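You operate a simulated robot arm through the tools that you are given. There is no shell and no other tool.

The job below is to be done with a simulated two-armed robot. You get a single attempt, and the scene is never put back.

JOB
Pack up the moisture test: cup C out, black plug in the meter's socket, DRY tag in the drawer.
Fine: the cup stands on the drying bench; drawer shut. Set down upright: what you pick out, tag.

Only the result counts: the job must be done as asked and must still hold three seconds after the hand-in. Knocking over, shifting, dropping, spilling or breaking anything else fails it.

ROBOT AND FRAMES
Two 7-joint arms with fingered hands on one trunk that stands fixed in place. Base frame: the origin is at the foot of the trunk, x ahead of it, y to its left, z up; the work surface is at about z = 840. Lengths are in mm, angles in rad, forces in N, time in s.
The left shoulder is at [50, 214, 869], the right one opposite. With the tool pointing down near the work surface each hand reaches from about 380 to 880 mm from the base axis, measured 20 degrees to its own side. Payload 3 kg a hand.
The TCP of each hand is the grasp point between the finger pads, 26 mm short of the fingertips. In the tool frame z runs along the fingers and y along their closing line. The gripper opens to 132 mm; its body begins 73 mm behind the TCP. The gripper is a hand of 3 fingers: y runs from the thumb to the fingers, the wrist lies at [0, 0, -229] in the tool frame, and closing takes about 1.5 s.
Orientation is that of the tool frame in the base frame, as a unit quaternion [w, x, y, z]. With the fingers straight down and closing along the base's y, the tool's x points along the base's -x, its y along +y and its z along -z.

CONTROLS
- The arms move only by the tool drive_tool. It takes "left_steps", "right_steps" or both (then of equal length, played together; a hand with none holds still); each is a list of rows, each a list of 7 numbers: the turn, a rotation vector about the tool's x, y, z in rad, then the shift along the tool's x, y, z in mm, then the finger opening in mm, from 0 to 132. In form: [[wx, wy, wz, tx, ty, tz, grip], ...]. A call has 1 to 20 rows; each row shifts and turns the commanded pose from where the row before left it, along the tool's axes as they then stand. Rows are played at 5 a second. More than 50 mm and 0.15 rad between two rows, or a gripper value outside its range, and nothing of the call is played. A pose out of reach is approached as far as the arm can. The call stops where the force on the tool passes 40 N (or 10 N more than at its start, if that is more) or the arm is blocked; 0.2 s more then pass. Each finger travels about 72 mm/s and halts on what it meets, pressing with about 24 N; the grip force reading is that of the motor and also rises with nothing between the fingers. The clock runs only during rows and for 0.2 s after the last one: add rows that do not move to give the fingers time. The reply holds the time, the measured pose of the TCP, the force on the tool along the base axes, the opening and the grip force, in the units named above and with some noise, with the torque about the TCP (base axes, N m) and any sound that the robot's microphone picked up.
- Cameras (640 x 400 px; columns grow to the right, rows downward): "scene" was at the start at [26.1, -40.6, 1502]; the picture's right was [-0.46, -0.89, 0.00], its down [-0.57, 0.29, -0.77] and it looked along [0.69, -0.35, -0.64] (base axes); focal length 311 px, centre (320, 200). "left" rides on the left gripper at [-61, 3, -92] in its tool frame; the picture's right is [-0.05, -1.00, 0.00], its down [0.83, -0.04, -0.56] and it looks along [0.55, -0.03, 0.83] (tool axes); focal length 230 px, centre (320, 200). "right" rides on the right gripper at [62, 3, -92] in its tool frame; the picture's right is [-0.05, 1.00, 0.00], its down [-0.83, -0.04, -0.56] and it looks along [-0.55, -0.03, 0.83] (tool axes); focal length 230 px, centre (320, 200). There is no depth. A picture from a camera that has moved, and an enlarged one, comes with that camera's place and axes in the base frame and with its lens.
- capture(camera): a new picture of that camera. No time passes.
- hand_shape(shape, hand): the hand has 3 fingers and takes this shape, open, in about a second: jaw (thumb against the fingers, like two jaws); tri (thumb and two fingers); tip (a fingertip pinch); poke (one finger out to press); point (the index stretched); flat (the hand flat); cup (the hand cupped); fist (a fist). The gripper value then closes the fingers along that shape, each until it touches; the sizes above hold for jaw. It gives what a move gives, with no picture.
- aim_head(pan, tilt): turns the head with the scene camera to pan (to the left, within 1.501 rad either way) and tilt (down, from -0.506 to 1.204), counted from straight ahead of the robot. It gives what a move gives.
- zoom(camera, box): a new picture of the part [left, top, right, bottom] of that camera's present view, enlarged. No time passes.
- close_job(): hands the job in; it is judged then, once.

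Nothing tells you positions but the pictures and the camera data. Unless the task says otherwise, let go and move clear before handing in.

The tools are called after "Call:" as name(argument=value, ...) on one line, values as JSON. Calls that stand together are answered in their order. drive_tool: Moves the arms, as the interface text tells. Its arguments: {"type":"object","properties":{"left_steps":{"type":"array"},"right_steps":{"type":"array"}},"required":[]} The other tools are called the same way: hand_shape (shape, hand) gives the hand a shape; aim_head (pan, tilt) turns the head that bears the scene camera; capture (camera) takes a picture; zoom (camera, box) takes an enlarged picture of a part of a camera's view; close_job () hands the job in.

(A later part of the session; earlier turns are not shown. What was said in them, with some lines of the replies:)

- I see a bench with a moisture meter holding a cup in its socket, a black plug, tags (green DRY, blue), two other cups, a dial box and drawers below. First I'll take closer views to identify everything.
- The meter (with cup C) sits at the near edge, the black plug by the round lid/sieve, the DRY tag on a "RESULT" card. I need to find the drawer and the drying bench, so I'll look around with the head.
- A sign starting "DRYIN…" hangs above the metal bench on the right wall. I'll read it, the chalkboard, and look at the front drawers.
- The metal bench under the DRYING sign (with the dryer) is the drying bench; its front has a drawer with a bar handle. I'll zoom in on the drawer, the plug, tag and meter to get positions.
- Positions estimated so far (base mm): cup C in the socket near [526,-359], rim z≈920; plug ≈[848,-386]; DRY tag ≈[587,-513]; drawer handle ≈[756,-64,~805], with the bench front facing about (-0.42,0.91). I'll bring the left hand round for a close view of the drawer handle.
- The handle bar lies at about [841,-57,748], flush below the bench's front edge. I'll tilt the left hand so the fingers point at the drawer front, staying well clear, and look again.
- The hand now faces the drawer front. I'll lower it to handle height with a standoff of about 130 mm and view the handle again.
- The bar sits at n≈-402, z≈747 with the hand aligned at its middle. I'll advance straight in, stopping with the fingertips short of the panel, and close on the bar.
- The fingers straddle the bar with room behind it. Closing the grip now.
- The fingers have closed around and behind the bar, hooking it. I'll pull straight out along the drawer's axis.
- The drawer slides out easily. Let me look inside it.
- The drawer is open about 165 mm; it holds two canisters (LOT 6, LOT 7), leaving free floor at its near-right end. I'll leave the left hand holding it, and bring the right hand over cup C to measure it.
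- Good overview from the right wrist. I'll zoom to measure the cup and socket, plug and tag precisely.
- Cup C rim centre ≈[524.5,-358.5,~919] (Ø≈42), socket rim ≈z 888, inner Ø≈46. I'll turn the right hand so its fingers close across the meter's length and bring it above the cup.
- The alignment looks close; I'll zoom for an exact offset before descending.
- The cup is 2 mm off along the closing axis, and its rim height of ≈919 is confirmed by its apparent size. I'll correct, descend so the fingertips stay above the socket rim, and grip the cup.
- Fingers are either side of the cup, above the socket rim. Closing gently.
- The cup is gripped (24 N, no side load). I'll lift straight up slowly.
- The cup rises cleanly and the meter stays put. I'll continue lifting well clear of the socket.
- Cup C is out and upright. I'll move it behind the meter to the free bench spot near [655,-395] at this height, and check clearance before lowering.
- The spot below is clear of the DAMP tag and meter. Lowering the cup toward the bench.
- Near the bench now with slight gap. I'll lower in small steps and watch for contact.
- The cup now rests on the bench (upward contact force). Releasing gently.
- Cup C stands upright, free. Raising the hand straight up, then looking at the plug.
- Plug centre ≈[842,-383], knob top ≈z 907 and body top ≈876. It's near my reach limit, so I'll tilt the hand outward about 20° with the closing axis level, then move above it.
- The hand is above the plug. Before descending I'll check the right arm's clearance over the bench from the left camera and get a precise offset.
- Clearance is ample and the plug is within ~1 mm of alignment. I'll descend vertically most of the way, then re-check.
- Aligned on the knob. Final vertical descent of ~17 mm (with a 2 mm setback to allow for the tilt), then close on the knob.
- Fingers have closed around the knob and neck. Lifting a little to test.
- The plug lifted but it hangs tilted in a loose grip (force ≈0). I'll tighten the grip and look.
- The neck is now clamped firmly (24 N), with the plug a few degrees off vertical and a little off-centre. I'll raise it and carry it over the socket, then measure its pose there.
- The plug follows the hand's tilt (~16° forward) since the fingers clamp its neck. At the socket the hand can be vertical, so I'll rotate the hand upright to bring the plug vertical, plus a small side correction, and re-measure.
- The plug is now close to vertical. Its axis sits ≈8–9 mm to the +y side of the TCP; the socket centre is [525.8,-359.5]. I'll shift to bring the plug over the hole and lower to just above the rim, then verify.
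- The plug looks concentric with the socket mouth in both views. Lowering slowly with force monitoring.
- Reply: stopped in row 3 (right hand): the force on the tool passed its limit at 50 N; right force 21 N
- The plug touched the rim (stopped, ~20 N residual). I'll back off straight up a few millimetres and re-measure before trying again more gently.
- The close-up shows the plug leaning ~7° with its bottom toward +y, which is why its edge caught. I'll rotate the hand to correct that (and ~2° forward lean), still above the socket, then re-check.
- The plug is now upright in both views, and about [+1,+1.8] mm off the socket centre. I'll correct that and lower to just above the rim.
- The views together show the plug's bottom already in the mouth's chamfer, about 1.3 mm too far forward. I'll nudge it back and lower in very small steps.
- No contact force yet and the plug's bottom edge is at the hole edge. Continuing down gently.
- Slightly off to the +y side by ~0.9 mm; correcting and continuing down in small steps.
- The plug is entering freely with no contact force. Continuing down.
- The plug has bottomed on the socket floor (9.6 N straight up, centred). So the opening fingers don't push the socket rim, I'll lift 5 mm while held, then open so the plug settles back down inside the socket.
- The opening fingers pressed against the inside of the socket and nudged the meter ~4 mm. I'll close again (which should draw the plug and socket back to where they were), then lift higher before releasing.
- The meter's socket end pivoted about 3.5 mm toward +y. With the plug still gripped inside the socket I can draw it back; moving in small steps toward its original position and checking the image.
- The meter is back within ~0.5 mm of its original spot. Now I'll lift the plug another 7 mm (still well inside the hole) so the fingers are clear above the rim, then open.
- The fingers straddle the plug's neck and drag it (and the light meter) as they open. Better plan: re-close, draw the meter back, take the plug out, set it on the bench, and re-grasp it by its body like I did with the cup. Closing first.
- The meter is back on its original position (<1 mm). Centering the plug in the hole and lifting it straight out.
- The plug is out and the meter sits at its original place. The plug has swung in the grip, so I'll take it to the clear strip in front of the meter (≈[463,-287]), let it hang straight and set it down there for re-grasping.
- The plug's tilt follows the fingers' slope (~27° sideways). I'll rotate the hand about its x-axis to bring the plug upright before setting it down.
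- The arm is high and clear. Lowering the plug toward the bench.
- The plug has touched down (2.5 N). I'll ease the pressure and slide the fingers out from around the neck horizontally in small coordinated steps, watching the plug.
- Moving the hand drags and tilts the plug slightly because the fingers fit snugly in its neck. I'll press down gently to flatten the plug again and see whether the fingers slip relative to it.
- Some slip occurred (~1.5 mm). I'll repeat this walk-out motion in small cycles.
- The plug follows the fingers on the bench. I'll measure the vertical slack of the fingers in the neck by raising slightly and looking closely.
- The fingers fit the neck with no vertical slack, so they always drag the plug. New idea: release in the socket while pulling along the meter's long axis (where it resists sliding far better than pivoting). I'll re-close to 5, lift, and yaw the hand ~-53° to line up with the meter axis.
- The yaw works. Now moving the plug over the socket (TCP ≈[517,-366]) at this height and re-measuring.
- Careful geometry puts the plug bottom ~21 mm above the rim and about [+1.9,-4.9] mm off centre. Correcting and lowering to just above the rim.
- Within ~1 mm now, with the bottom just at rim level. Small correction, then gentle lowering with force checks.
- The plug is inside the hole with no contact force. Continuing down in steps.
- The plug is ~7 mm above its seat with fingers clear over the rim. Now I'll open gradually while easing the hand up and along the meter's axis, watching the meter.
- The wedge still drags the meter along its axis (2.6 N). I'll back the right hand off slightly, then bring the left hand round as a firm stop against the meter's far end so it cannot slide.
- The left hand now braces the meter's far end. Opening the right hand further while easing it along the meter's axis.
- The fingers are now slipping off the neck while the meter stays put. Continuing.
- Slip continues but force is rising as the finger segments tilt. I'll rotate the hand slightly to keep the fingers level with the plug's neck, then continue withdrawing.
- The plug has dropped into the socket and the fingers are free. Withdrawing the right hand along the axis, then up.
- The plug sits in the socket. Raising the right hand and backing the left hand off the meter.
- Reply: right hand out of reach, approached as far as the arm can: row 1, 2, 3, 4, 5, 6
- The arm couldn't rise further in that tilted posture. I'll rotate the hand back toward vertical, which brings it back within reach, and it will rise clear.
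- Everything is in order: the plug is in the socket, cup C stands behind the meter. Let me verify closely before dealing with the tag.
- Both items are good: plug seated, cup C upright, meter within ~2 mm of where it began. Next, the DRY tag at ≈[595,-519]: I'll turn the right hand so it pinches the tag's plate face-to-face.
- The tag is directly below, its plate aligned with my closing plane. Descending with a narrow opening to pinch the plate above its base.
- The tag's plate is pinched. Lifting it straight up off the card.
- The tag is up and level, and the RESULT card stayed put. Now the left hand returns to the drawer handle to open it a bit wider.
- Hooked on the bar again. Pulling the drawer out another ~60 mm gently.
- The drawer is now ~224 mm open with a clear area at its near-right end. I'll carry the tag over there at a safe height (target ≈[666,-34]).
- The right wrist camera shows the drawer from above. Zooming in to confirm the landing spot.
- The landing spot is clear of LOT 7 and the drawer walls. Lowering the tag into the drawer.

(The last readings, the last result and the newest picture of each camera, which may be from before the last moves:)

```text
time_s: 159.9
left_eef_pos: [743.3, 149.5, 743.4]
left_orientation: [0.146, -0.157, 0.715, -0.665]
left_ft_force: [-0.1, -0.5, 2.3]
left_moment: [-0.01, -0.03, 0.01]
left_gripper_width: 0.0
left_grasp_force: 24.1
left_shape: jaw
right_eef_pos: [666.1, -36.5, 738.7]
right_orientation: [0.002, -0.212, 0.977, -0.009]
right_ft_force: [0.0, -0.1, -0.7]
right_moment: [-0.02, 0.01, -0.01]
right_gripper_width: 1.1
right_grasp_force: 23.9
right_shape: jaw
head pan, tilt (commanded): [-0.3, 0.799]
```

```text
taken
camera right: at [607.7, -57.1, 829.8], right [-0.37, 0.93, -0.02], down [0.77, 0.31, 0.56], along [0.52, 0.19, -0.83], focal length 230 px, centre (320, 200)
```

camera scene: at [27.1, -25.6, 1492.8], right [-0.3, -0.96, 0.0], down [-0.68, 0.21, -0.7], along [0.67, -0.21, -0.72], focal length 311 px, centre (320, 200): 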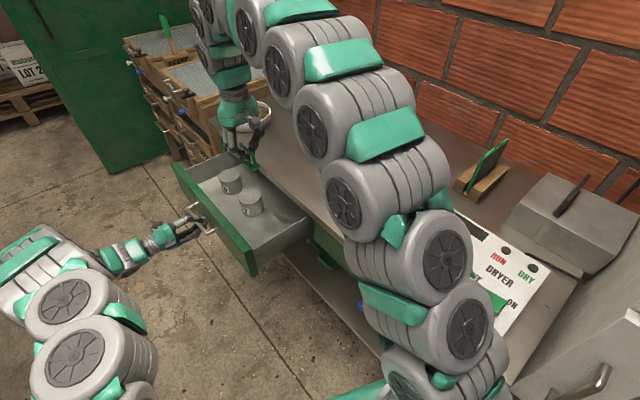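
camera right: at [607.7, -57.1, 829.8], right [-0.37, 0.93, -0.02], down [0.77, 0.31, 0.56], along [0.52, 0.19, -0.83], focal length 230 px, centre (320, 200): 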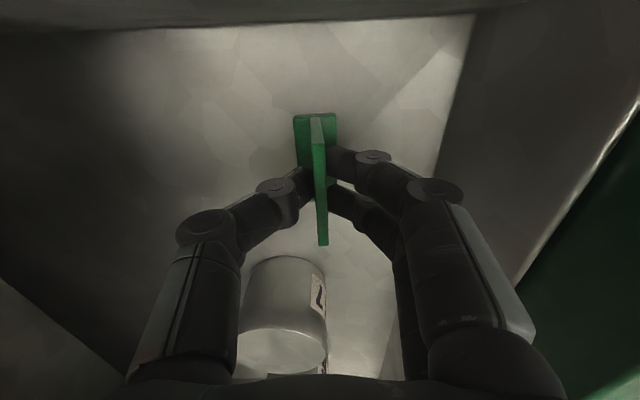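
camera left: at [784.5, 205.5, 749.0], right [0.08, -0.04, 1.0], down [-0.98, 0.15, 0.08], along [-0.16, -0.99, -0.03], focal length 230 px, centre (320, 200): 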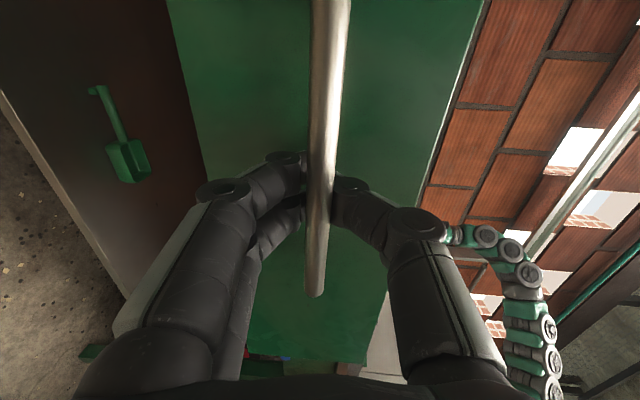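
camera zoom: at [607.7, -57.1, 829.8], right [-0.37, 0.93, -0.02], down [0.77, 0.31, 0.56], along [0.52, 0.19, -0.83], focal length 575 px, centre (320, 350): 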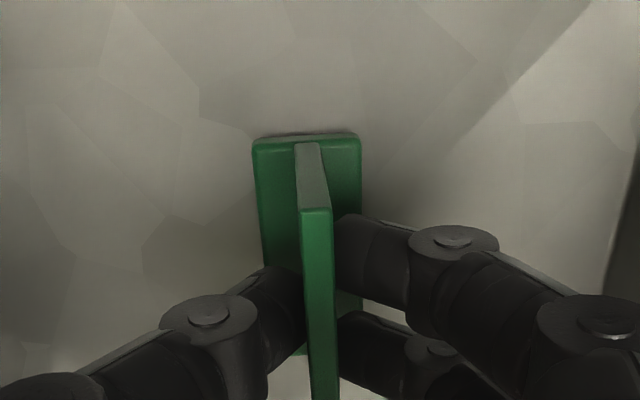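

Call:
drive_tool(right_steps=[[0, 0, 0, 0, 0, 1.5, 0], [0, 0, 0, 0, 0, 1, 0], [0, 0, 0, 0, 0, 0, 0]])

Call:
drive_tool(right_steps=[[0, 0, 0, 0, 0, 1.5, 0], [0, 0, 0, 0, 0, 1, 0], [0, 0, 0, 0, 0, 0, 0]])

```text
time_s: 160.7
left_eef_pos: [743.7, 150.0, 743.8]
left_orientation: [0.145, -0.157, 0.715, -0.666]
left_ft_force: [0.8, -1.0, 1.4]
left_moment: [0.0, 0.0, -0.01]
left_gripper_width: 0.0
left_grasp_force: 23.9
left_shape: jaw
right_eef_pos: [667.1, -35.2, 735.9]
right_orientation: [0.003, -0.212, 0.977, -0.008]
right_ft_force: [0.2, -0.6, 5.5]
right_moment: [0.0, 0.0, -0.03]
right_gripper_width: 0.7
right_grasp_force: 24.3
right_shape: jaw
head pan, tilt (commanded): [-0.3, 0.799]
```

```text
time_s: 161.5
left_eef_pos: [743.6, 149.4, 744.8]
left_orientation: [0.146, -0.157, 0.715, -0.665]
left_ft_force: [-0.7, 2.1, 0.1]
left_moment: [0.01, 0.0, 0.04]
left_gripper_width: 0.0
left_grasp_force: 24.6
left_shape: jaw
right_eef_pos: [667.0, -35.6, 735.5]
right_orientation: [0.003, -0.212, 0.977, -0.01]
right_ft_force: [-0.2, -0.6, 25.7]
right_moment: [0.0, 0.0, -0.01]
right_gripper_width: 2.1
right_grasp_force: 23.7
right_shape: jaw
head pan, tilt (commanded): [-0.3, 0.799]
```

Contact with the drawer floor (a bit firm). I'll ease back up 2 mm to relieve the pressure, then inspect before releasing.

Call:
drive_tool(right_steps=[[0, 0, 0, 0, 0, -1.2, 0], [0, 0, 0, 0, 0, -1, 0], [0, 0, 0, 0, 0, 0, 0]])

Call:
zoom(camera="right", box=[240, 60, 400, 220])

Call:
zoom(camera="scene", box=[240, 190, 300, 240])

```text
time_s: 162.3
left_eef_pos: [743.1, 151.7, 744.3]
left_orientation: [0.146, -0.157, 0.715, -0.666]
left_ft_force: [0.7, 1.8, 1.6]
left_moment: [0.02, 0.02, 0.01]
left_gripper_width: 0.1
left_grasp_force: 24.1
left_shape: jaw
right_eef_pos: [665.7, -35.2, 735.9]
right_orientation: [0.002, -0.213, 0.977, -0.009]
right_ft_force: [0.7, -0.1, 6.1]
right_moment: [0.04, -0.01, 0.02]
right_gripper_width: 1.9
right_grasp_force: 23.7
right_shape: jaw
head pan, tilt (commanded): [-0.3, 0.799]
```

```text
2.50 times, centred on (320, 140) of right
camera zoom: at [606.6, -57.4, 826.9], right [-0.37, 0.93, -0.02], down [0.77, 0.31, 0.56], along [0.52, 0.19, -0.83], focal length 575 px, centre (320, 350)
```

zoom: 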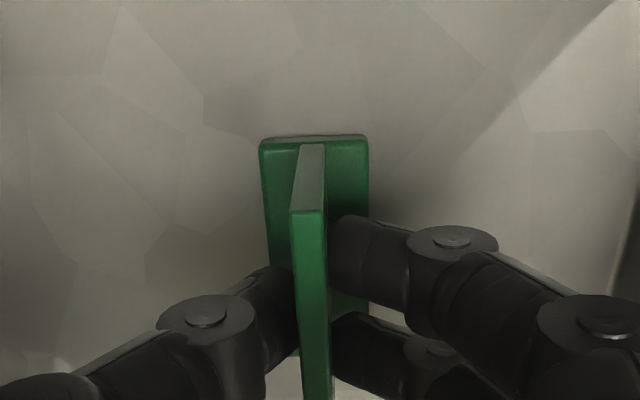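

```text
8.00 times, centred on (270, 215) of scene
camera zoom: at [27.1, -25.5, 1492.8], right [-0.3, -0.96, 0.0], down [-0.68, 0.21, -0.7], along [0.67, -0.21, -0.72], focal length 2487 px, centre (720, 80)
```

zoom: 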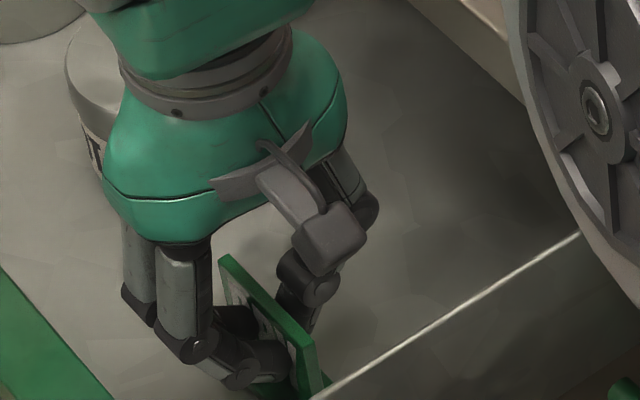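

Call:
drive_tool(right_steps=[[0, 0, 0, 0, 0, -0.6, 0], [0, 0, 0, 0, 0, 0, 6], [0, 0, 0, 0, 0, 0, 12], [0, 0, 0, 0, 0, 0, 20], [0, 0, 0, 0, 0, 0, 28], [0, 0, 0, 0, 0, 0, 32], [0, 0, 0, 0, 0, 0, 32]])

Call:
zoom(camera="right", box=[220, 60, 420, 240])

Call:
zoom(camera="scene", box=[240, 190, 300, 240])

```text
time_s: 163.9
left_eef_pos: [744.2, 149.7, 745.1]
left_orientation: [0.146, -0.156, 0.715, -0.666]
left_ft_force: [-1.1, 0.1, 1.4]
left_moment: [-0.02, 0.01, -0.03]
left_gripper_width: 0.0
left_grasp_force: 24.3
left_shape: jaw
right_eef_pos: [665.6, -36.0, 737.4]
right_orientation: [0.002, -0.212, 0.977, -0.009]
right_ft_force: [0.3, 0.8, 0.1]
right_moment: [0.01, 0.0, 0.01]
right_gripper_width: 31.5
right_grasp_force: 0.1
right_shape: jaw
head pan, tilt (commanded): [-0.3, 0.799]
```

```text
2.22 times, centred on (320, 150) of right
camera zoom: at [607.0, -57.3, 828.2], right [-0.37, 0.93, -0.02], down [0.77, 0.31, 0.56], along [0.52, 0.19, -0.83], focal length 511 px, centre (320, 311)
```

zoom: 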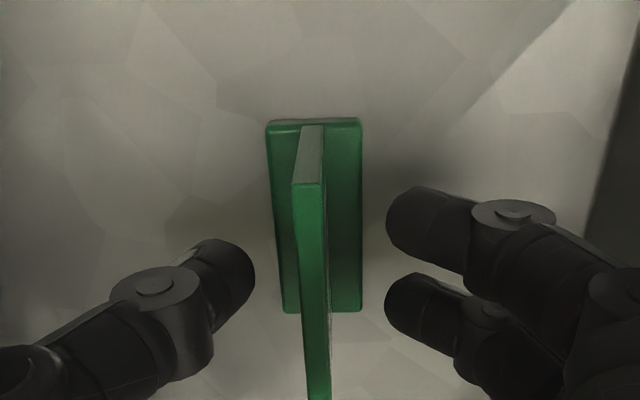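

```text
8.00 times, centred on (270, 215) of scene
camera zoom: at [27.1, -25.6, 1492.8], right [-0.3, -0.96, 0.0], down [-0.68, 0.21, -0.7], along [0.67, -0.21, -0.72], focal length 2487 px, centre (720, 80)
```

zoom: 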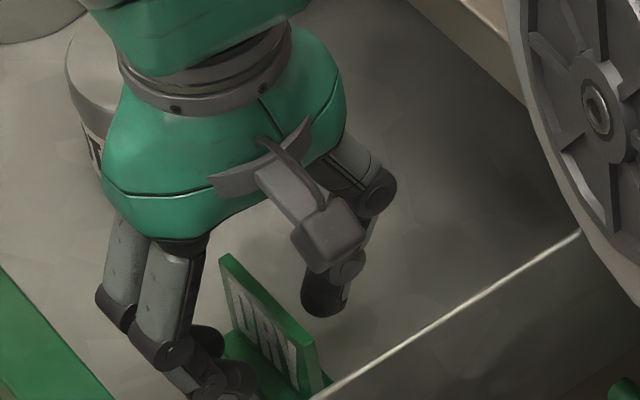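

The tag stands upright in the drawer. Raising the right hand straight out.

Call:
drive_tool(right_steps=[[0, 0, 0, 0, -0.2, -10, 32], [0, 0, 0, 0, -0.3, -20, 32], [0, 0, 0, 0, -0.5, -30, 32], [0, 0, 0, 0, -0.7, -40, 32], [0, 0, 0, 0, -0.7, -40, 32], [0, 0, 0, 0, -0.7, -45, 32], [0, 0, 0, 0, -0.7, -45, 32], [0, 0, 0, 0, -0.7, -45, 32], [0, 0, 0, 0, 0, 0, 32]])

Call:
capture(camera="right")

Call:
capture(camera="scene")

```text
time_s: 165.9
left_eef_pos: [743.6, 148.7, 745.6]
left_orientation: [0.145, -0.157, 0.715, -0.666]
left_ft_force: [0.5, 0.2, 1.2]
left_moment: [0.0, 0.02, -0.02]
left_gripper_width: 0.1
left_grasp_force: 23.7
left_shape: jaw
right_eef_pos: [664.8, -35.3, 1012.2]
right_orientation: [0.002, -0.211, 0.977, -0.008]
right_ft_force: [-0.1, -0.3, -0.4]
right_moment: [-0.05, -0.01, 0.04]
right_gripper_width: 31.7
right_grasp_force: 0.1
right_shape: jaw
head pan, tilt (commanded): [-0.3, 0.799]
```

```text
taken
camera right: at [605.7, -57.2, 1103.8], right [-0.37, 0.93, -0.02], down [0.77, 0.31, 0.56], along [0.52, 0.19, -0.83], focal length 230 px, centre (320, 200)
```

right: 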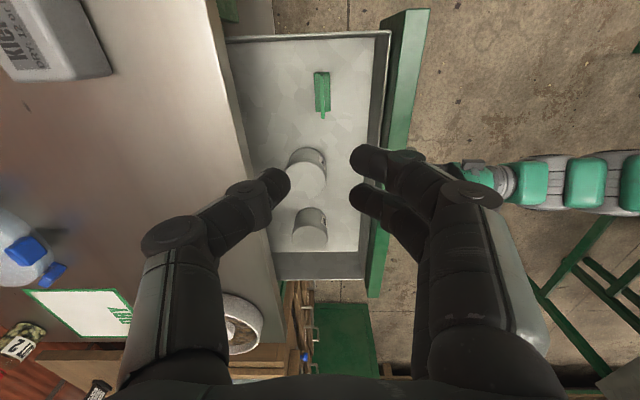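

```text
taken
camera scene: at [27.2, -25.6, 1492.8], right [-0.3, -0.96, 0.0], down [-0.68, 0.21, -0.7], along [0.67, -0.21, -0.72], focal length 311 px, centre (320, 200)
```

scene: 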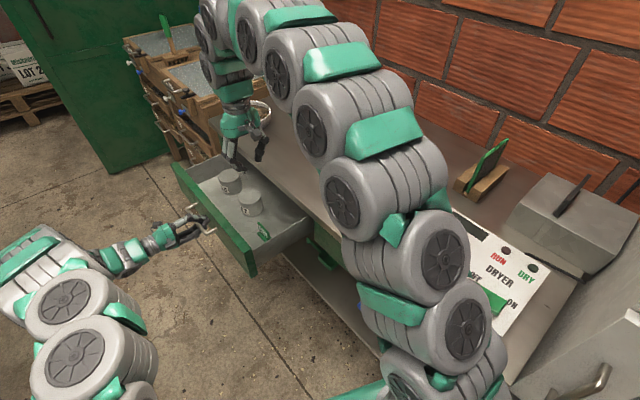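

The tag stands nicely beside LOT 7. I'll first move the right hand well clear, then close the drawer slowly with the left.

Call:
drive_tool(right_steps=[[0, 0, 0, 0, 0, -25, 40], [0, 0, 0, 25, -22, -4, 40], [0, 0, 0, 31.3, -28.4, -4, 40], [0, 0, 0, 31.3, -28.4, -4, 40], [0, 0, 0, 31.3, -28.4, -4, 40], [0, 0, 0, 31.3, -28.4, -4, 40], [0, 0, 0, 31.3, -28.4, -4, 40], [0, 0, 0, 31.3, -28.4, -4, 40], [0, 0, 0, 31.3, -28.4, -4, 40], [0, 0, 0, 31.3, -28.4, -4, 40], [0, 0, 0, 0, 0, 0, 40]])

Call:
capture(camera="scene")

Call:
zoom(camera="scene", box=[170, 130, 320, 270])

```text
time_s: 168.3
left_eef_pos: [744.2, 149.3, 743.4]
left_orientation: [0.146, -0.157, 0.714, -0.666]
left_ft_force: [0.1, -0.9, 0.9]
left_moment: [0.0, 0.03, -0.02]
left_gripper_width: 0.4
left_grasp_force: 23.9
left_shape: jaw
right_eef_pos: [518.5, -375.8, 1078.8]
right_orientation: [0.002, -0.212, 0.977, -0.009]
right_ft_force: [-0.2, -0.5, -0.9]
right_moment: [-0.01, 0.03, 0.02]
right_gripper_width: 39.4
right_grasp_force: 0.1
right_shape: jaw
head pan, tilt (commanded): [-0.3, 0.799]
```

```text
taken
camera scene: at [27.2, -25.6, 1492.8], right [-0.3, -0.96, 0.0], down [-0.68, 0.21, -0.7], along [0.67, -0.21, -0.72], focal length 311 px, centre (320, 200)
```

scene: 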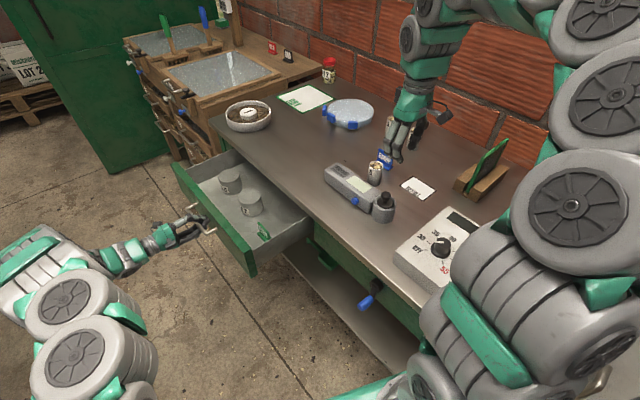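

```text
2.86 times, centred on (245, 200) of scene
camera zoom: at [27.2, -25.6, 1492.8], right [-0.3, -0.96, 0.0], down [-0.68, 0.21, -0.7], along [0.67, -0.21, -0.72], focal length 888 px, centre (534, 200)
```

zoom: 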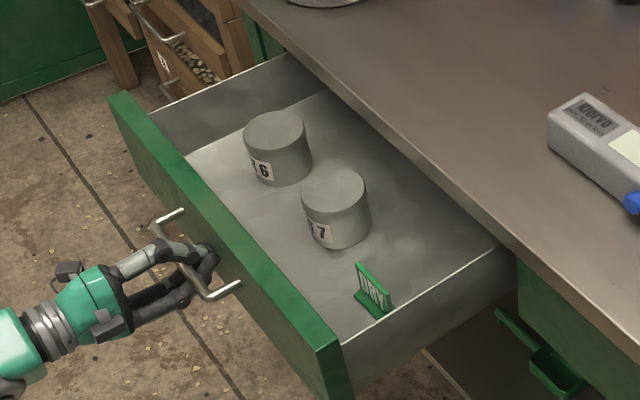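

Closing the drawer slowly.

Call:
drive_tool(left_steps=[[0, 0, 0, 0, -0.3, 4, 0], [0, 0, 0, 0, -0.3, 4, 0], [0, 0, 0, 0, -0.3, 4, 0], [0, 0, 0, 0, -0.3, 5, 0], [0, 0, 0, 0, -0.4, 6, 0], [0, 0, 0, 0, -0.5, 7, 0], [0, 0, 0, 0, -0.5, 7, 0], [0, 0, 0, 0, -0.5, 7, 0], [0, 0, 0, 0, -0.5, 7, 0], [0, 0, 0, 0, -0.5, 7, 0], [0, 0, 0, 0, -0.5, 7, 0], [0, 0, 0, 0, -0.5, 7, 0]])

Call:
zoom(camera="scene", box=[170, 130, 320, 270])

Call:
capture(camera="left")

```text
time_s: 170.9
left_eef_pos: [773.4, 83.9, 743.3]
left_orientation: [0.146, -0.156, 0.715, -0.665]
left_ft_force: [-0.7, -0.6, 0.1]
left_moment: [0.01, -0.01, 0.0]
left_gripper_width: 0.4
left_grasp_force: 24.0
left_shape: jaw
right_eef_pos: [518.1, -375.8, 1077.8]
right_orientation: [0.002, -0.212, 0.977, -0.009]
right_ft_force: [0.1, -0.5, -0.2]
right_moment: [0.02, 0.0, -0.04]
right_gripper_width: 39.4
right_grasp_force: 0.1
right_shape: jaw
head pan, tilt (commanded): [-0.3, 0.799]
```

```text
2.86 times, centred on (245, 200) of scene
camera zoom: at [27.2, -25.6, 1492.8], right [-0.3, -0.96, 0.0], down [-0.68, 0.21, -0.7], along [0.67, -0.21, -0.72], focal length 888 px, centre (534, 200)
```

zoom: 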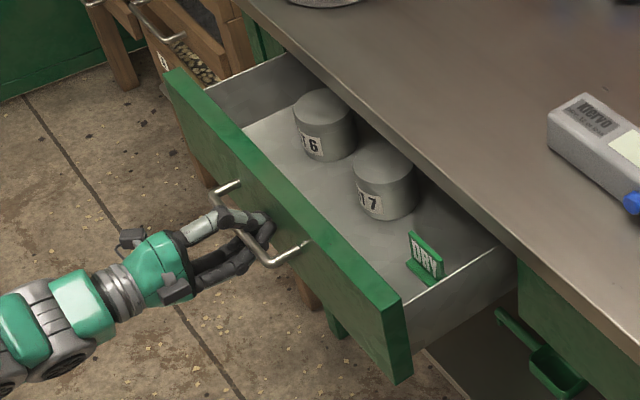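

```text
taken
camera left: at [791.1, 193.4, 748.4], right [0.08, -0.04, 1.0], down [-0.98, 0.15, 0.08], along [-0.16, -0.99, -0.03], focal length 230 px, centre (320, 200)
```

left: 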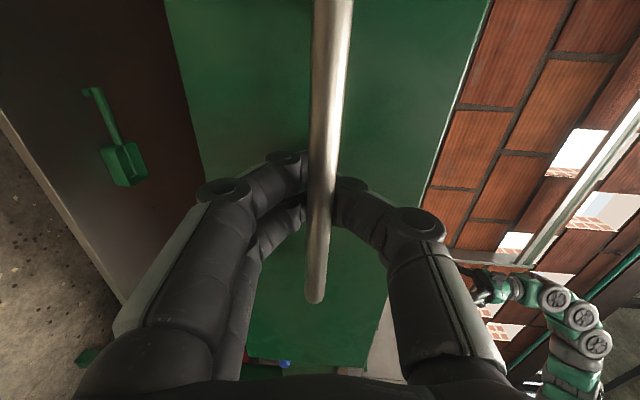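

Call:
drive_tool(left_steps=[[0, 0, 0, 0, -0.4, 5, 0], [0, 0, 0, 0, -0.5, 7, 0], [0, 0, 0, 0, -0.5, 7, 0], [0, 0, 0, 0, -0.5, 7, 0], [0, 0, 0, 0, -0.5, 7, 0], [0, 0, 0, 0, -0.5, 7, 0], [0, 0, 0, 0, -0.5, 7, 0], [0, 0, 0, 0, -0.5, 7, 0], [0, 0, 0, 0, -0.5, 7, 0], [0, 0, 0, 0, -0.5, 7, 0], [0, 0, 0, 0, -0.5, 7, 0], [0, 0, 0, 0, -0.5, 7, 0], [0, 0, 0, 0, -0.5, 7, 0], [0, 0, 0, 0, -0.5, 7, 0], [0, 0, 0, 0, -0.5, 7, 0], [0, 0, 0, 0, -0.5, 7, 0], [0, 0, 0, 0, -0.5, 7, 0], [0, 0, 0, 0, 0, 0, 0]])

Call:
zoom(camera="scene", box=[170, 130, 320, 270])

Call:
capture(camera="left")

```text
time_s: 174.7
left_eef_pos: [822.8, -22.6, 743.7]
left_orientation: [0.147, -0.157, 0.715, -0.665]
left_ft_force: [1.1, -1.9, 0.9]
left_moment: [0.02, -0.02, -0.01]
left_gripper_width: 0.0
left_grasp_force: 23.9
left_shape: jaw
right_eef_pos: [516.6, -375.4, 1077.4]
right_orientation: [0.001, -0.212, 0.977, -0.008]
right_ft_force: [0.4, 1.5, 0.2]
right_moment: [0.04, -0.02, 0.01]
right_gripper_width: 39.5
right_grasp_force: 0.2
right_shape: jaw
head pan, tilt (commanded): [-0.3, 0.799]
```

```text
2.86 times, centred on (245, 200) of scene
camera zoom: at [27.2, -25.6, 1492.8], right [-0.3, -0.96, 0.0], down [-0.68, 0.21, -0.7], along [0.67, -0.21, -0.72], focal length 888 px, centre (534, 200)
```

zoom: 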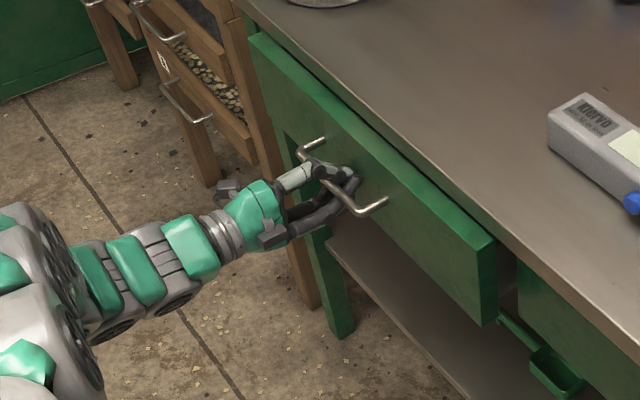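

```text
taken
camera left: at [839.3, 86.3, 748.4], right [0.08, -0.04, 1.0], down [-0.98, 0.15, 0.08], along [-0.16, -0.99, -0.03], focal length 230 px, centre (320, 200)
```

left: 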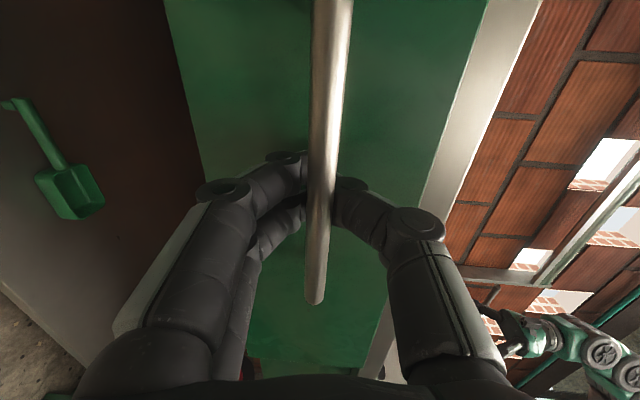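

Call:
drive_tool(left_steps=[[0, 0, 0, 0, -0.4, 5, 0], [0, 0, 0, 0, -0.4, 5, 0], [0, 0, 0, 0, -0.4, 5, 0], [0, 0, 0, 0, -0.4, 5, 0], [0, 0, 0, 0, -0.3, 4, 0], [0, 0, 0, 0, -0.2, 3, 0], [0, 0, 0, 0, 0, 0, 0]])

Call:
zoom(camera="scene", box=[190, 120, 330, 240])

```text
time_s: 176.3
left_eef_pos: [834.2, -47.8, 745.0]
left_orientation: [0.146, -0.157, 0.715, -0.665]
left_ft_force: [0.2, 1.5, 0.1]
left_moment: [-0.05, -0.01, 0.01]
left_gripper_width: 0.2
left_grasp_force: 24.0
left_shape: jaw
right_eef_pos: [519.2, -374.0, 1078.9]
right_orientation: [0.002, -0.212, 0.977, -0.009]
right_ft_force: [0.1, -0.7, 0.5]
right_moment: [-0.01, -0.01, 0.03]
right_gripper_width: 39.7
right_grasp_force: 0.0
right_shape: jaw
head pan, tilt (commanded): [-0.3, 0.799]
```

```text
3.33 times, centred on (260, 180) of scene
camera zoom: at [27.1, -25.5, 1492.8], right [-0.3, -0.96, 0.0], down [-0.68, 0.21, -0.7], along [0.67, -0.21, -0.72], focal length 1036 px, centre (520, 267)
```

zoom: 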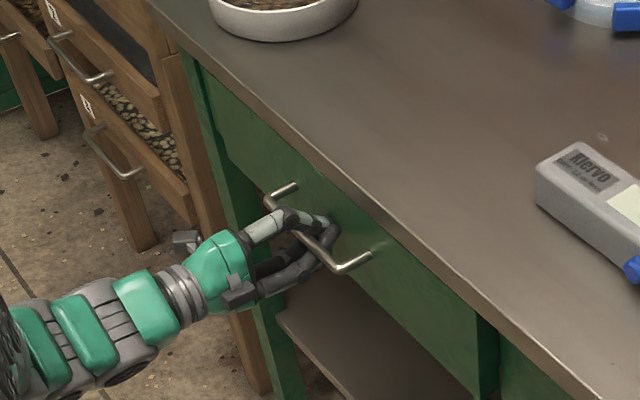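

Call:
drive_tool(left_steps=[[0, 0, 0, 0, -0.2, 2.5, 0], [0, 0, 0, 0, -0.2, 2.5, 0], [0, 0, 0, 0, 0, 0, 0]])

Call:
zoom(camera="scene", box=[250, 160, 330, 240])

```text
time_s: 177.1
left_eef_pos: [836.1, -51.9, 744.6]
left_orientation: [0.145, -0.157, 0.715, -0.665]
left_ft_force: [-1.0, 0.0, 0.5]
left_moment: [0.0, -0.01, 0.0]
left_gripper_width: 0.0
left_grasp_force: 23.2
left_shape: jaw
right_eef_pos: [518.3, -374.5, 1078.0]
right_orientation: [0.001, -0.212, 0.977, -0.009]
right_ft_force: [0.1, -0.2, -0.4]
right_moment: [0.01, -0.01, 0.0]
right_gripper_width: 39.9
right_grasp_force: 0.1
right_shape: jaw
head pan, tilt (commanded): [-0.3, 0.799]
```

```text
5.00 times, centred on (290, 200) of scene
camera zoom: at [27.1, -25.6, 1492.8], right [-0.3, -0.96, 0.0], down [-0.68, 0.21, -0.7], along [0.67, -0.21, -0.72], focal length 1554 px, centre (470, 200)
```

zoom: 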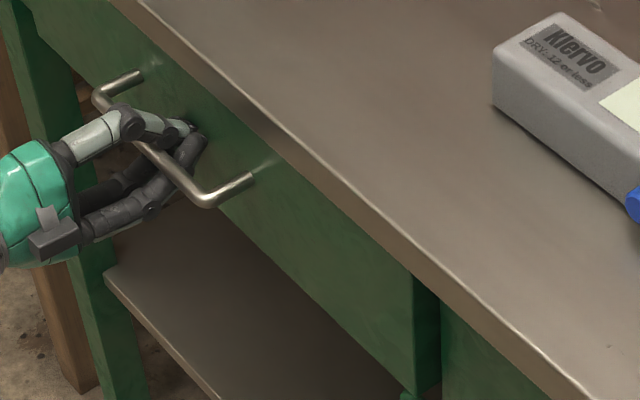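

Call:
drive_tool(left_steps=[[0, 0, 0, 0, -0.2, 3, 0], [0, 0, 0, 0, -0.2, 3, 0], [0, 0, 0, 0, -0.2, 3, 0], [0, 0, 0, 0, 0, 0, 0]])

Call:
zoom(camera="scene", box=[250, 160, 330, 240])

Call:
capture(camera="left")

```text
time_s: 178.1
left_eef_pos: [841.1, -59.8, 744.7]
left_orientation: [0.146, -0.157, 0.715, -0.665]
left_ft_force: [-0.9, -0.2, 0.6]
left_moment: [-0.03, 0.01, -0.02]
left_gripper_width: 0.0
left_grasp_force: 23.9
left_shape: jaw
right_eef_pos: [518.9, -377.6, 1078.0]
right_orientation: [0.003, -0.212, 0.977, -0.008]
right_ft_force: [-0.8, -0.2, 0.7]
right_moment: [0.0, -0.02, 0.0]
right_gripper_width: 39.8
right_grasp_force: 0.0
right_shape: jaw
head pan, tilt (commanded): [-0.3, 0.799]
```

```text
5.00 times, centred on (290, 200) of scene
camera zoom: at [27.1, -25.6, 1492.8], right [-0.3, -0.96, 0.0], down [-0.68, 0.21, -0.7], along [0.67, -0.21, -0.72], focal length 1554 px, centre (470, 200)
```

zoom: 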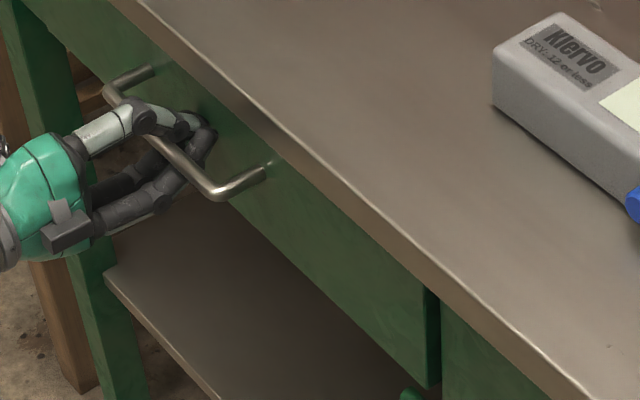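

```text
taken
camera left: at [857.2, 49.5, 748.6], right [0.08, -0.04, 1.0], down [-0.98, 0.15, 0.08], along [-0.16, -0.99, -0.03], focal length 230 px, centre (320, 200)
```

left: 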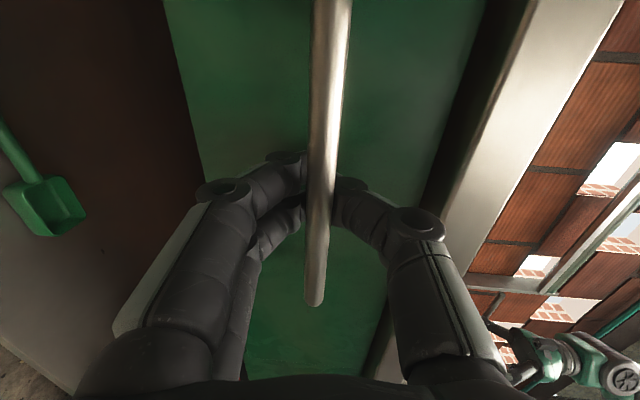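

Call:
drive_tool(left_steps=[[0, 0, 0, 0, -0.2, 3, 0], [0, 0, 0, 0, -0.2, 2, 0], [0, 0, 0, 0, 0, 0, 0]])

Call:
zoom(camera="scene", box=[250, 160, 330, 240])

```text
time_s: 178.9
left_eef_pos: [841.3, -63.0, 744.3]
left_orientation: [0.147, -0.156, 0.715, -0.665]
left_ft_force: [-0.4, -0.2, 1.3]
left_moment: [0.03, 0.01, 0.02]
left_gripper_width: 0.0
left_grasp_force: 23.6
left_shape: jaw
right_eef_pos: [518.8, -375.7, 1077.1]
right_orientation: [0.002, -0.212, 0.977, -0.008]
right_ft_force: [0.6, -0.3, -0.3]
right_moment: [-0.01, 0.01, 0.0]
right_gripper_width: 39.5
right_grasp_force: 0.0
right_shape: jaw
head pan, tilt (commanded): [-0.3, 0.799]
```

```text
5.00 times, centred on (290, 200) of scene
camera zoom: at [27.2, -25.5, 1492.8], right [-0.3, -0.96, 0.0], down [-0.68, 0.21, -0.7], along [0.67, -0.21, -0.72], focal length 1554 px, centre (470, 200)
```

zoom: 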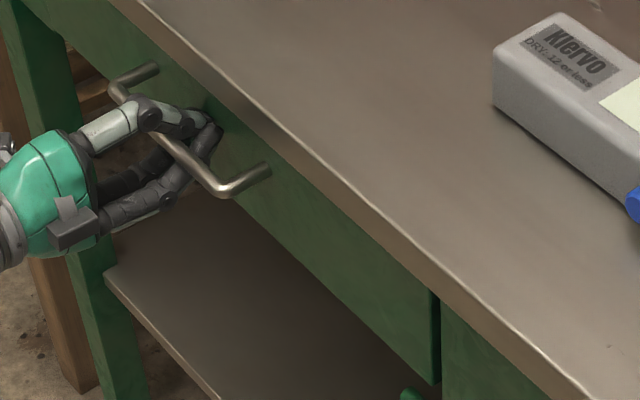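

Handle position now matches the original closed view. A final small push to be sure it's fully shut.

Call:
drive_tool(left_steps=[[0, 0, 0, 0, -0.1, 1.5, 0], [0, 0, 0, 0, 0, 0, 0]])

Call:
zoom(camera="scene", box=[250, 160, 330, 240])

```text
time_s: 179.5
left_eef_pos: [842.8, -63.7, 744.3]
left_orientation: [0.147, -0.157, 0.714, -0.666]
left_ft_force: [-5.7, 6.0, -0.2]
left_moment: [0.01, -0.01, -0.13]
left_gripper_width: 0.0
left_grasp_force: 24.0
left_shape: jaw
right_eef_pos: [518.2, -375.2, 1077.2]
right_orientation: [0.001, -0.212, 0.977, -0.008]
right_ft_force: [0.3, 0.5, -0.9]
right_moment: [0.01, -0.02, -0.02]
right_gripper_width: 39.6
right_grasp_force: 0.1
right_shape: jaw
head pan, tilt (commanded): [-0.3, 0.799]
```

```text
5.00 times, centred on (290, 200) of scene
camera zoom: at [27.1, -25.5, 1492.8], right [-0.3, -0.96, 0.0], down [-0.68, 0.21, -0.7], along [0.67, -0.21, -0.72], focal length 1554 px, centre (470, 200)
```

zoom: 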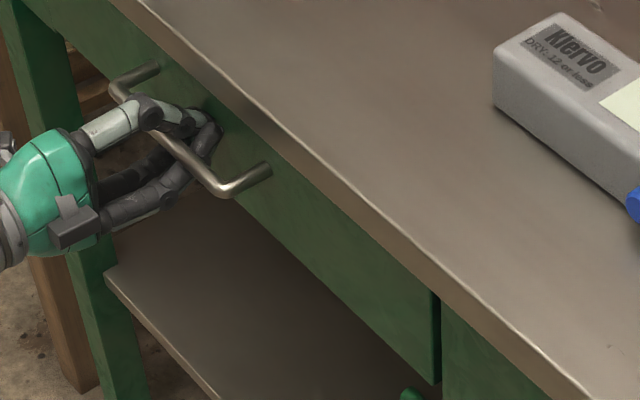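

Shut (stop felt at ~8 N). Now opening the left hand and backing away without pulling the handle.

Call:
drive_tool(left_steps=[[0, 0, 0, 0, 0, 0, 20], [0, 0, 0, 0, 0, 0, 44], [0, 0, 0, 0, 0, 0, 64], [0, 0, 0, 0, 0, 0, 70], [0, 0, 0, 0, 0, 0, 70]])

Call:
capture(camera="left")

Call:
zoom(camera="scene", box=[230, 140, 330, 240])

```text
time_s: 180.7
left_eef_pos: [842.8, -62.5, 744.9]
left_orientation: [0.146, -0.158, 0.715, -0.665]
left_ft_force: [-7.2, 17.0, -4.3]
left_moment: [-0.47, -0.2, -0.09]
left_gripper_width: 61.9
left_grasp_force: 0.1
left_shape: jaw
right_eef_pos: [518.7, -374.0, 1077.4]
right_orientation: [0.002, -0.213, 0.977, -0.009]
right_ft_force: [0.3, 0.5, 0.3]
right_moment: [0.02, 0.0, -0.05]
right_gripper_width: 39.4
right_grasp_force: 0.1
right_shape: jaw
head pan, tilt (commanded): [-0.3, 0.799]
```

```text
taken
camera left: at [859.7, 46.1, 748.8], right [0.08, -0.04, 1.0], down [-0.99, 0.15, 0.08], along [-0.15, -0.99, -0.03], focal length 230 px, centre (320, 200)
```

left: 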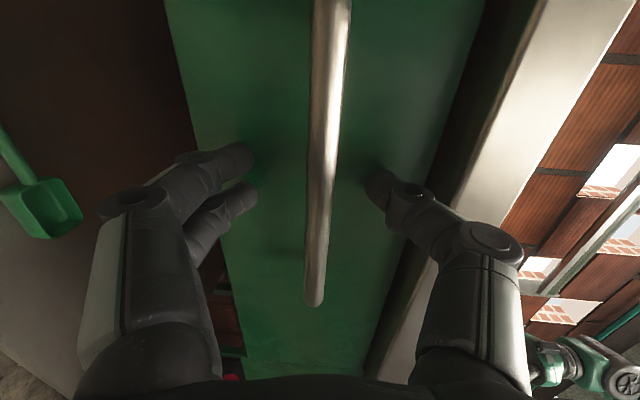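

```text
4.00 times, centred on (280, 190) of scene
camera zoom: at [27.2, -25.3, 1492.8], right [-0.29, -0.96, 0.0], down [-0.69, 0.21, -0.7], along [0.67, -0.21, -0.72], focal length 1244 px, centre (480, 240)
```

zoom: 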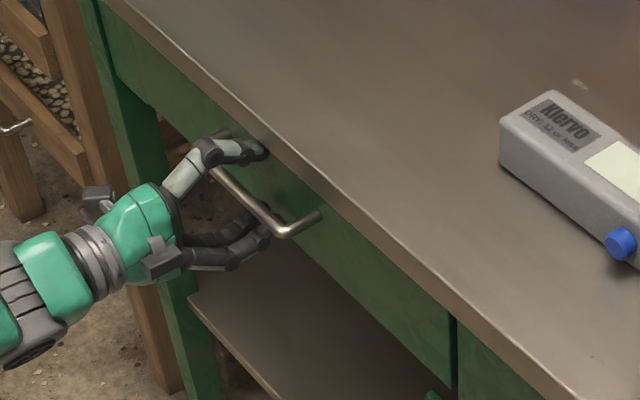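

Call:
drive_tool(left_steps=[[0, 0, 0, 0, 0.4, -5, 70], [0, 0, 0, 0, 0.7, -10, 70], [0, 0, 0, 0, 1.5, -20, 70], [0, 0, 0, 0, 2.2, -30, 70], [0, 0, 0, 0, 2.2, -30, 70], [0, 0, 0, 0, 2.9, -40, 70], [0, 0, 0, 0, 0, 0, 70]])

Call:
capture(camera="left")

Call:
zoom(camera="scene", box=[230, 140, 330, 240])

Call:
zoom(camera="scene", box=[300, 120, 460, 230])

```text
time_s: 182.3
left_eef_pos: [785.9, 60.1, 744.2]
left_orientation: [0.145, -0.157, 0.715, -0.666]
left_ft_force: [-1.0, -0.2, -0.1]
left_moment: [-0.02, 0.02, 0.01]
left_gripper_width: 69.5
left_grasp_force: 0.2
left_shape: jaw
right_eef_pos: [518.8, -375.2, 1078.1]
right_orientation: [0.002, -0.213, 0.977, -0.009]
right_ft_force: [0.4, 0.3, -0.5]
right_moment: [-0.02, -0.01, 0.0]
right_gripper_width: 39.6
right_grasp_force: 0.0
right_shape: jaw
head pan, tilt (commanded): [-0.3, 0.799]
```

```text
taken
camera left: at [803.1, 168.2, 747.4], right [0.08, -0.04, 1.0], down [-0.98, 0.15, 0.08], along [-0.16, -0.99, -0.03], focal length 230 px, centre (320, 200)
```

left: 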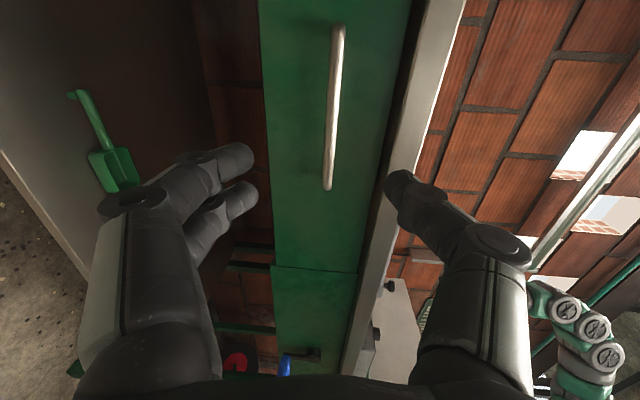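

```text
4.00 times, centred on (280, 190) of scene
camera zoom: at [27.2, -25.5, 1492.8], right [-0.3, -0.96, 0.0], down [-0.68, 0.21, -0.7], along [0.67, -0.21, -0.72], focal length 1244 px, centre (480, 240)
```

zoom: 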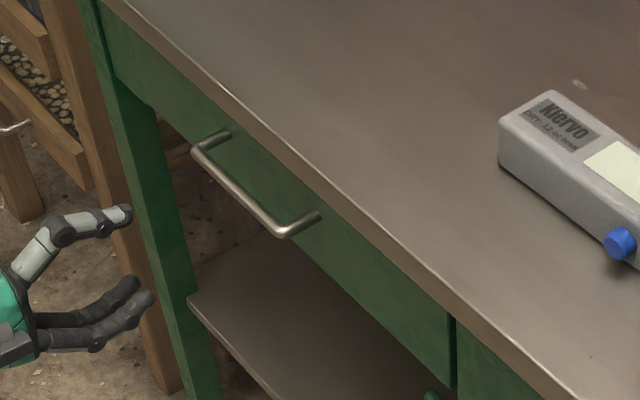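

```text
3.64 times, centred on (380, 175) of scene
camera zoom: at [27.2, -25.5, 1492.8], right [-0.3, -0.96, 0.0], down [-0.68, 0.21, -0.7], along [0.67, -0.21, -0.72], focal length 1130 px, centre (102, 291)
```

zoom: 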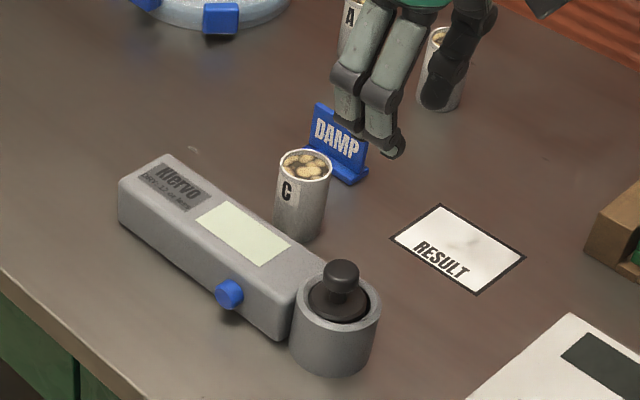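

The drawer is shut and the handle is free. I'll compare the meter with its starting view and double-check everything.

Call:
zoom(camera="scene", box=[310, 150, 430, 225])

Call:
capture(camera="right")

Call:
capture(camera="scene")

```text
5.33 times, centred on (370, 188) of scene
camera zoom: at [27.2, -25.5, 1492.8], right [-0.3, -0.96, 0.0], down [-0.68, 0.21, -0.7], along [0.67, -0.21, -0.72], focal length 1658 px, centre (53, 267)
```

zoom: 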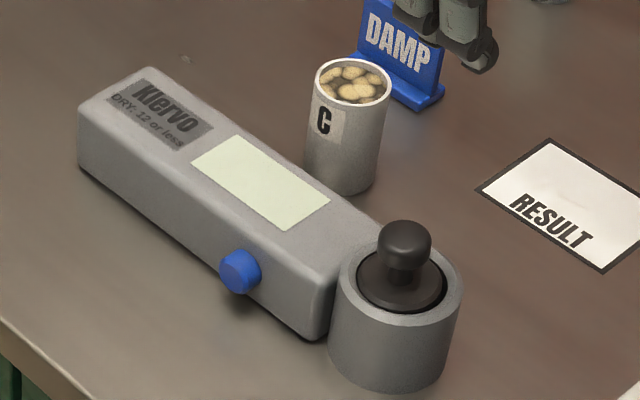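

```text
taken
camera right: at [459.4, -397.1, 1168.9], right [-0.37, 0.93, -0.02], down [0.77, 0.31, 0.56], along [0.52, 0.19, -0.83], focal length 230 px, centre (320, 200)
```

right: 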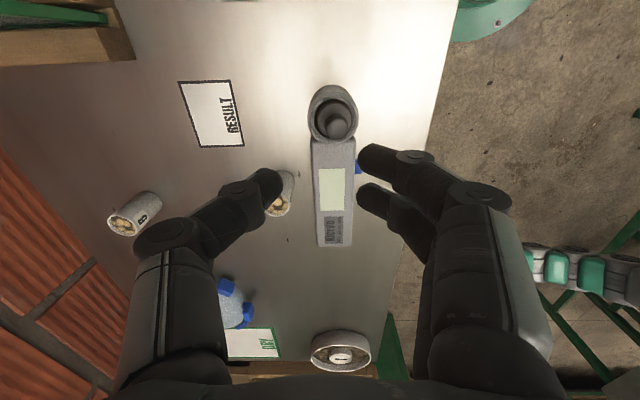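

```text
taken
camera scene: at [27.2, -25.5, 1492.8], right [-0.3, -0.96, 0.0], down [-0.68, 0.21, -0.7], along [0.67, -0.21, -0.72], focal length 311 px, centre (320, 200)
```

scene: 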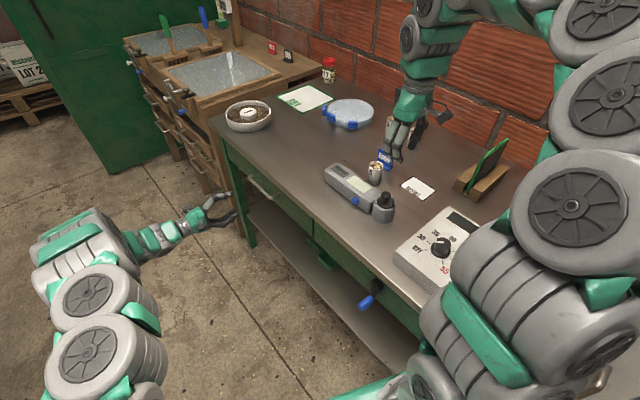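

Everything checks out. Cup C is out and stands upright on the drying bench, and the black plug is seated upright in the meter's socket. The DRY tag was standing upright in the drawer when it closed, and the drawer is shut. The meter sits about 2–3 mm from where it started. Both hands are clear, so I'm handing in.

Call:
close_job()

```text
The job is handed in.
```

The job is handed in. I saw all three parts in place before closing it, except the tag, which I couldn't see once the drawer was shut.

- **Cup C:** it is out of the meter and stands upright on the drying bench, behind the meter.
- **Black plug:** it sits upright at the bottom of the meter's socket. My first grip jammed on its neck, so I took it out again. To free my fingers at the second try, I braced the meter with the left hand.
- **DRY tag:** it stood upright on the drawer floor, clear of the LOT 6 and LOT 7 cans. I closed the drawer slowly until I felt it stop, and the handle is back where it started.

**Meter shift:** the meter slid a few millimetres at a time while I was seating the plug. It now sits about 2–3 mm from where it started, towards its socket end. I left it there rather than risk pushing it further.

The other cups, the DAMP tag, the RESULT card and the cans look undisturbed. Both hands are empty and clear.
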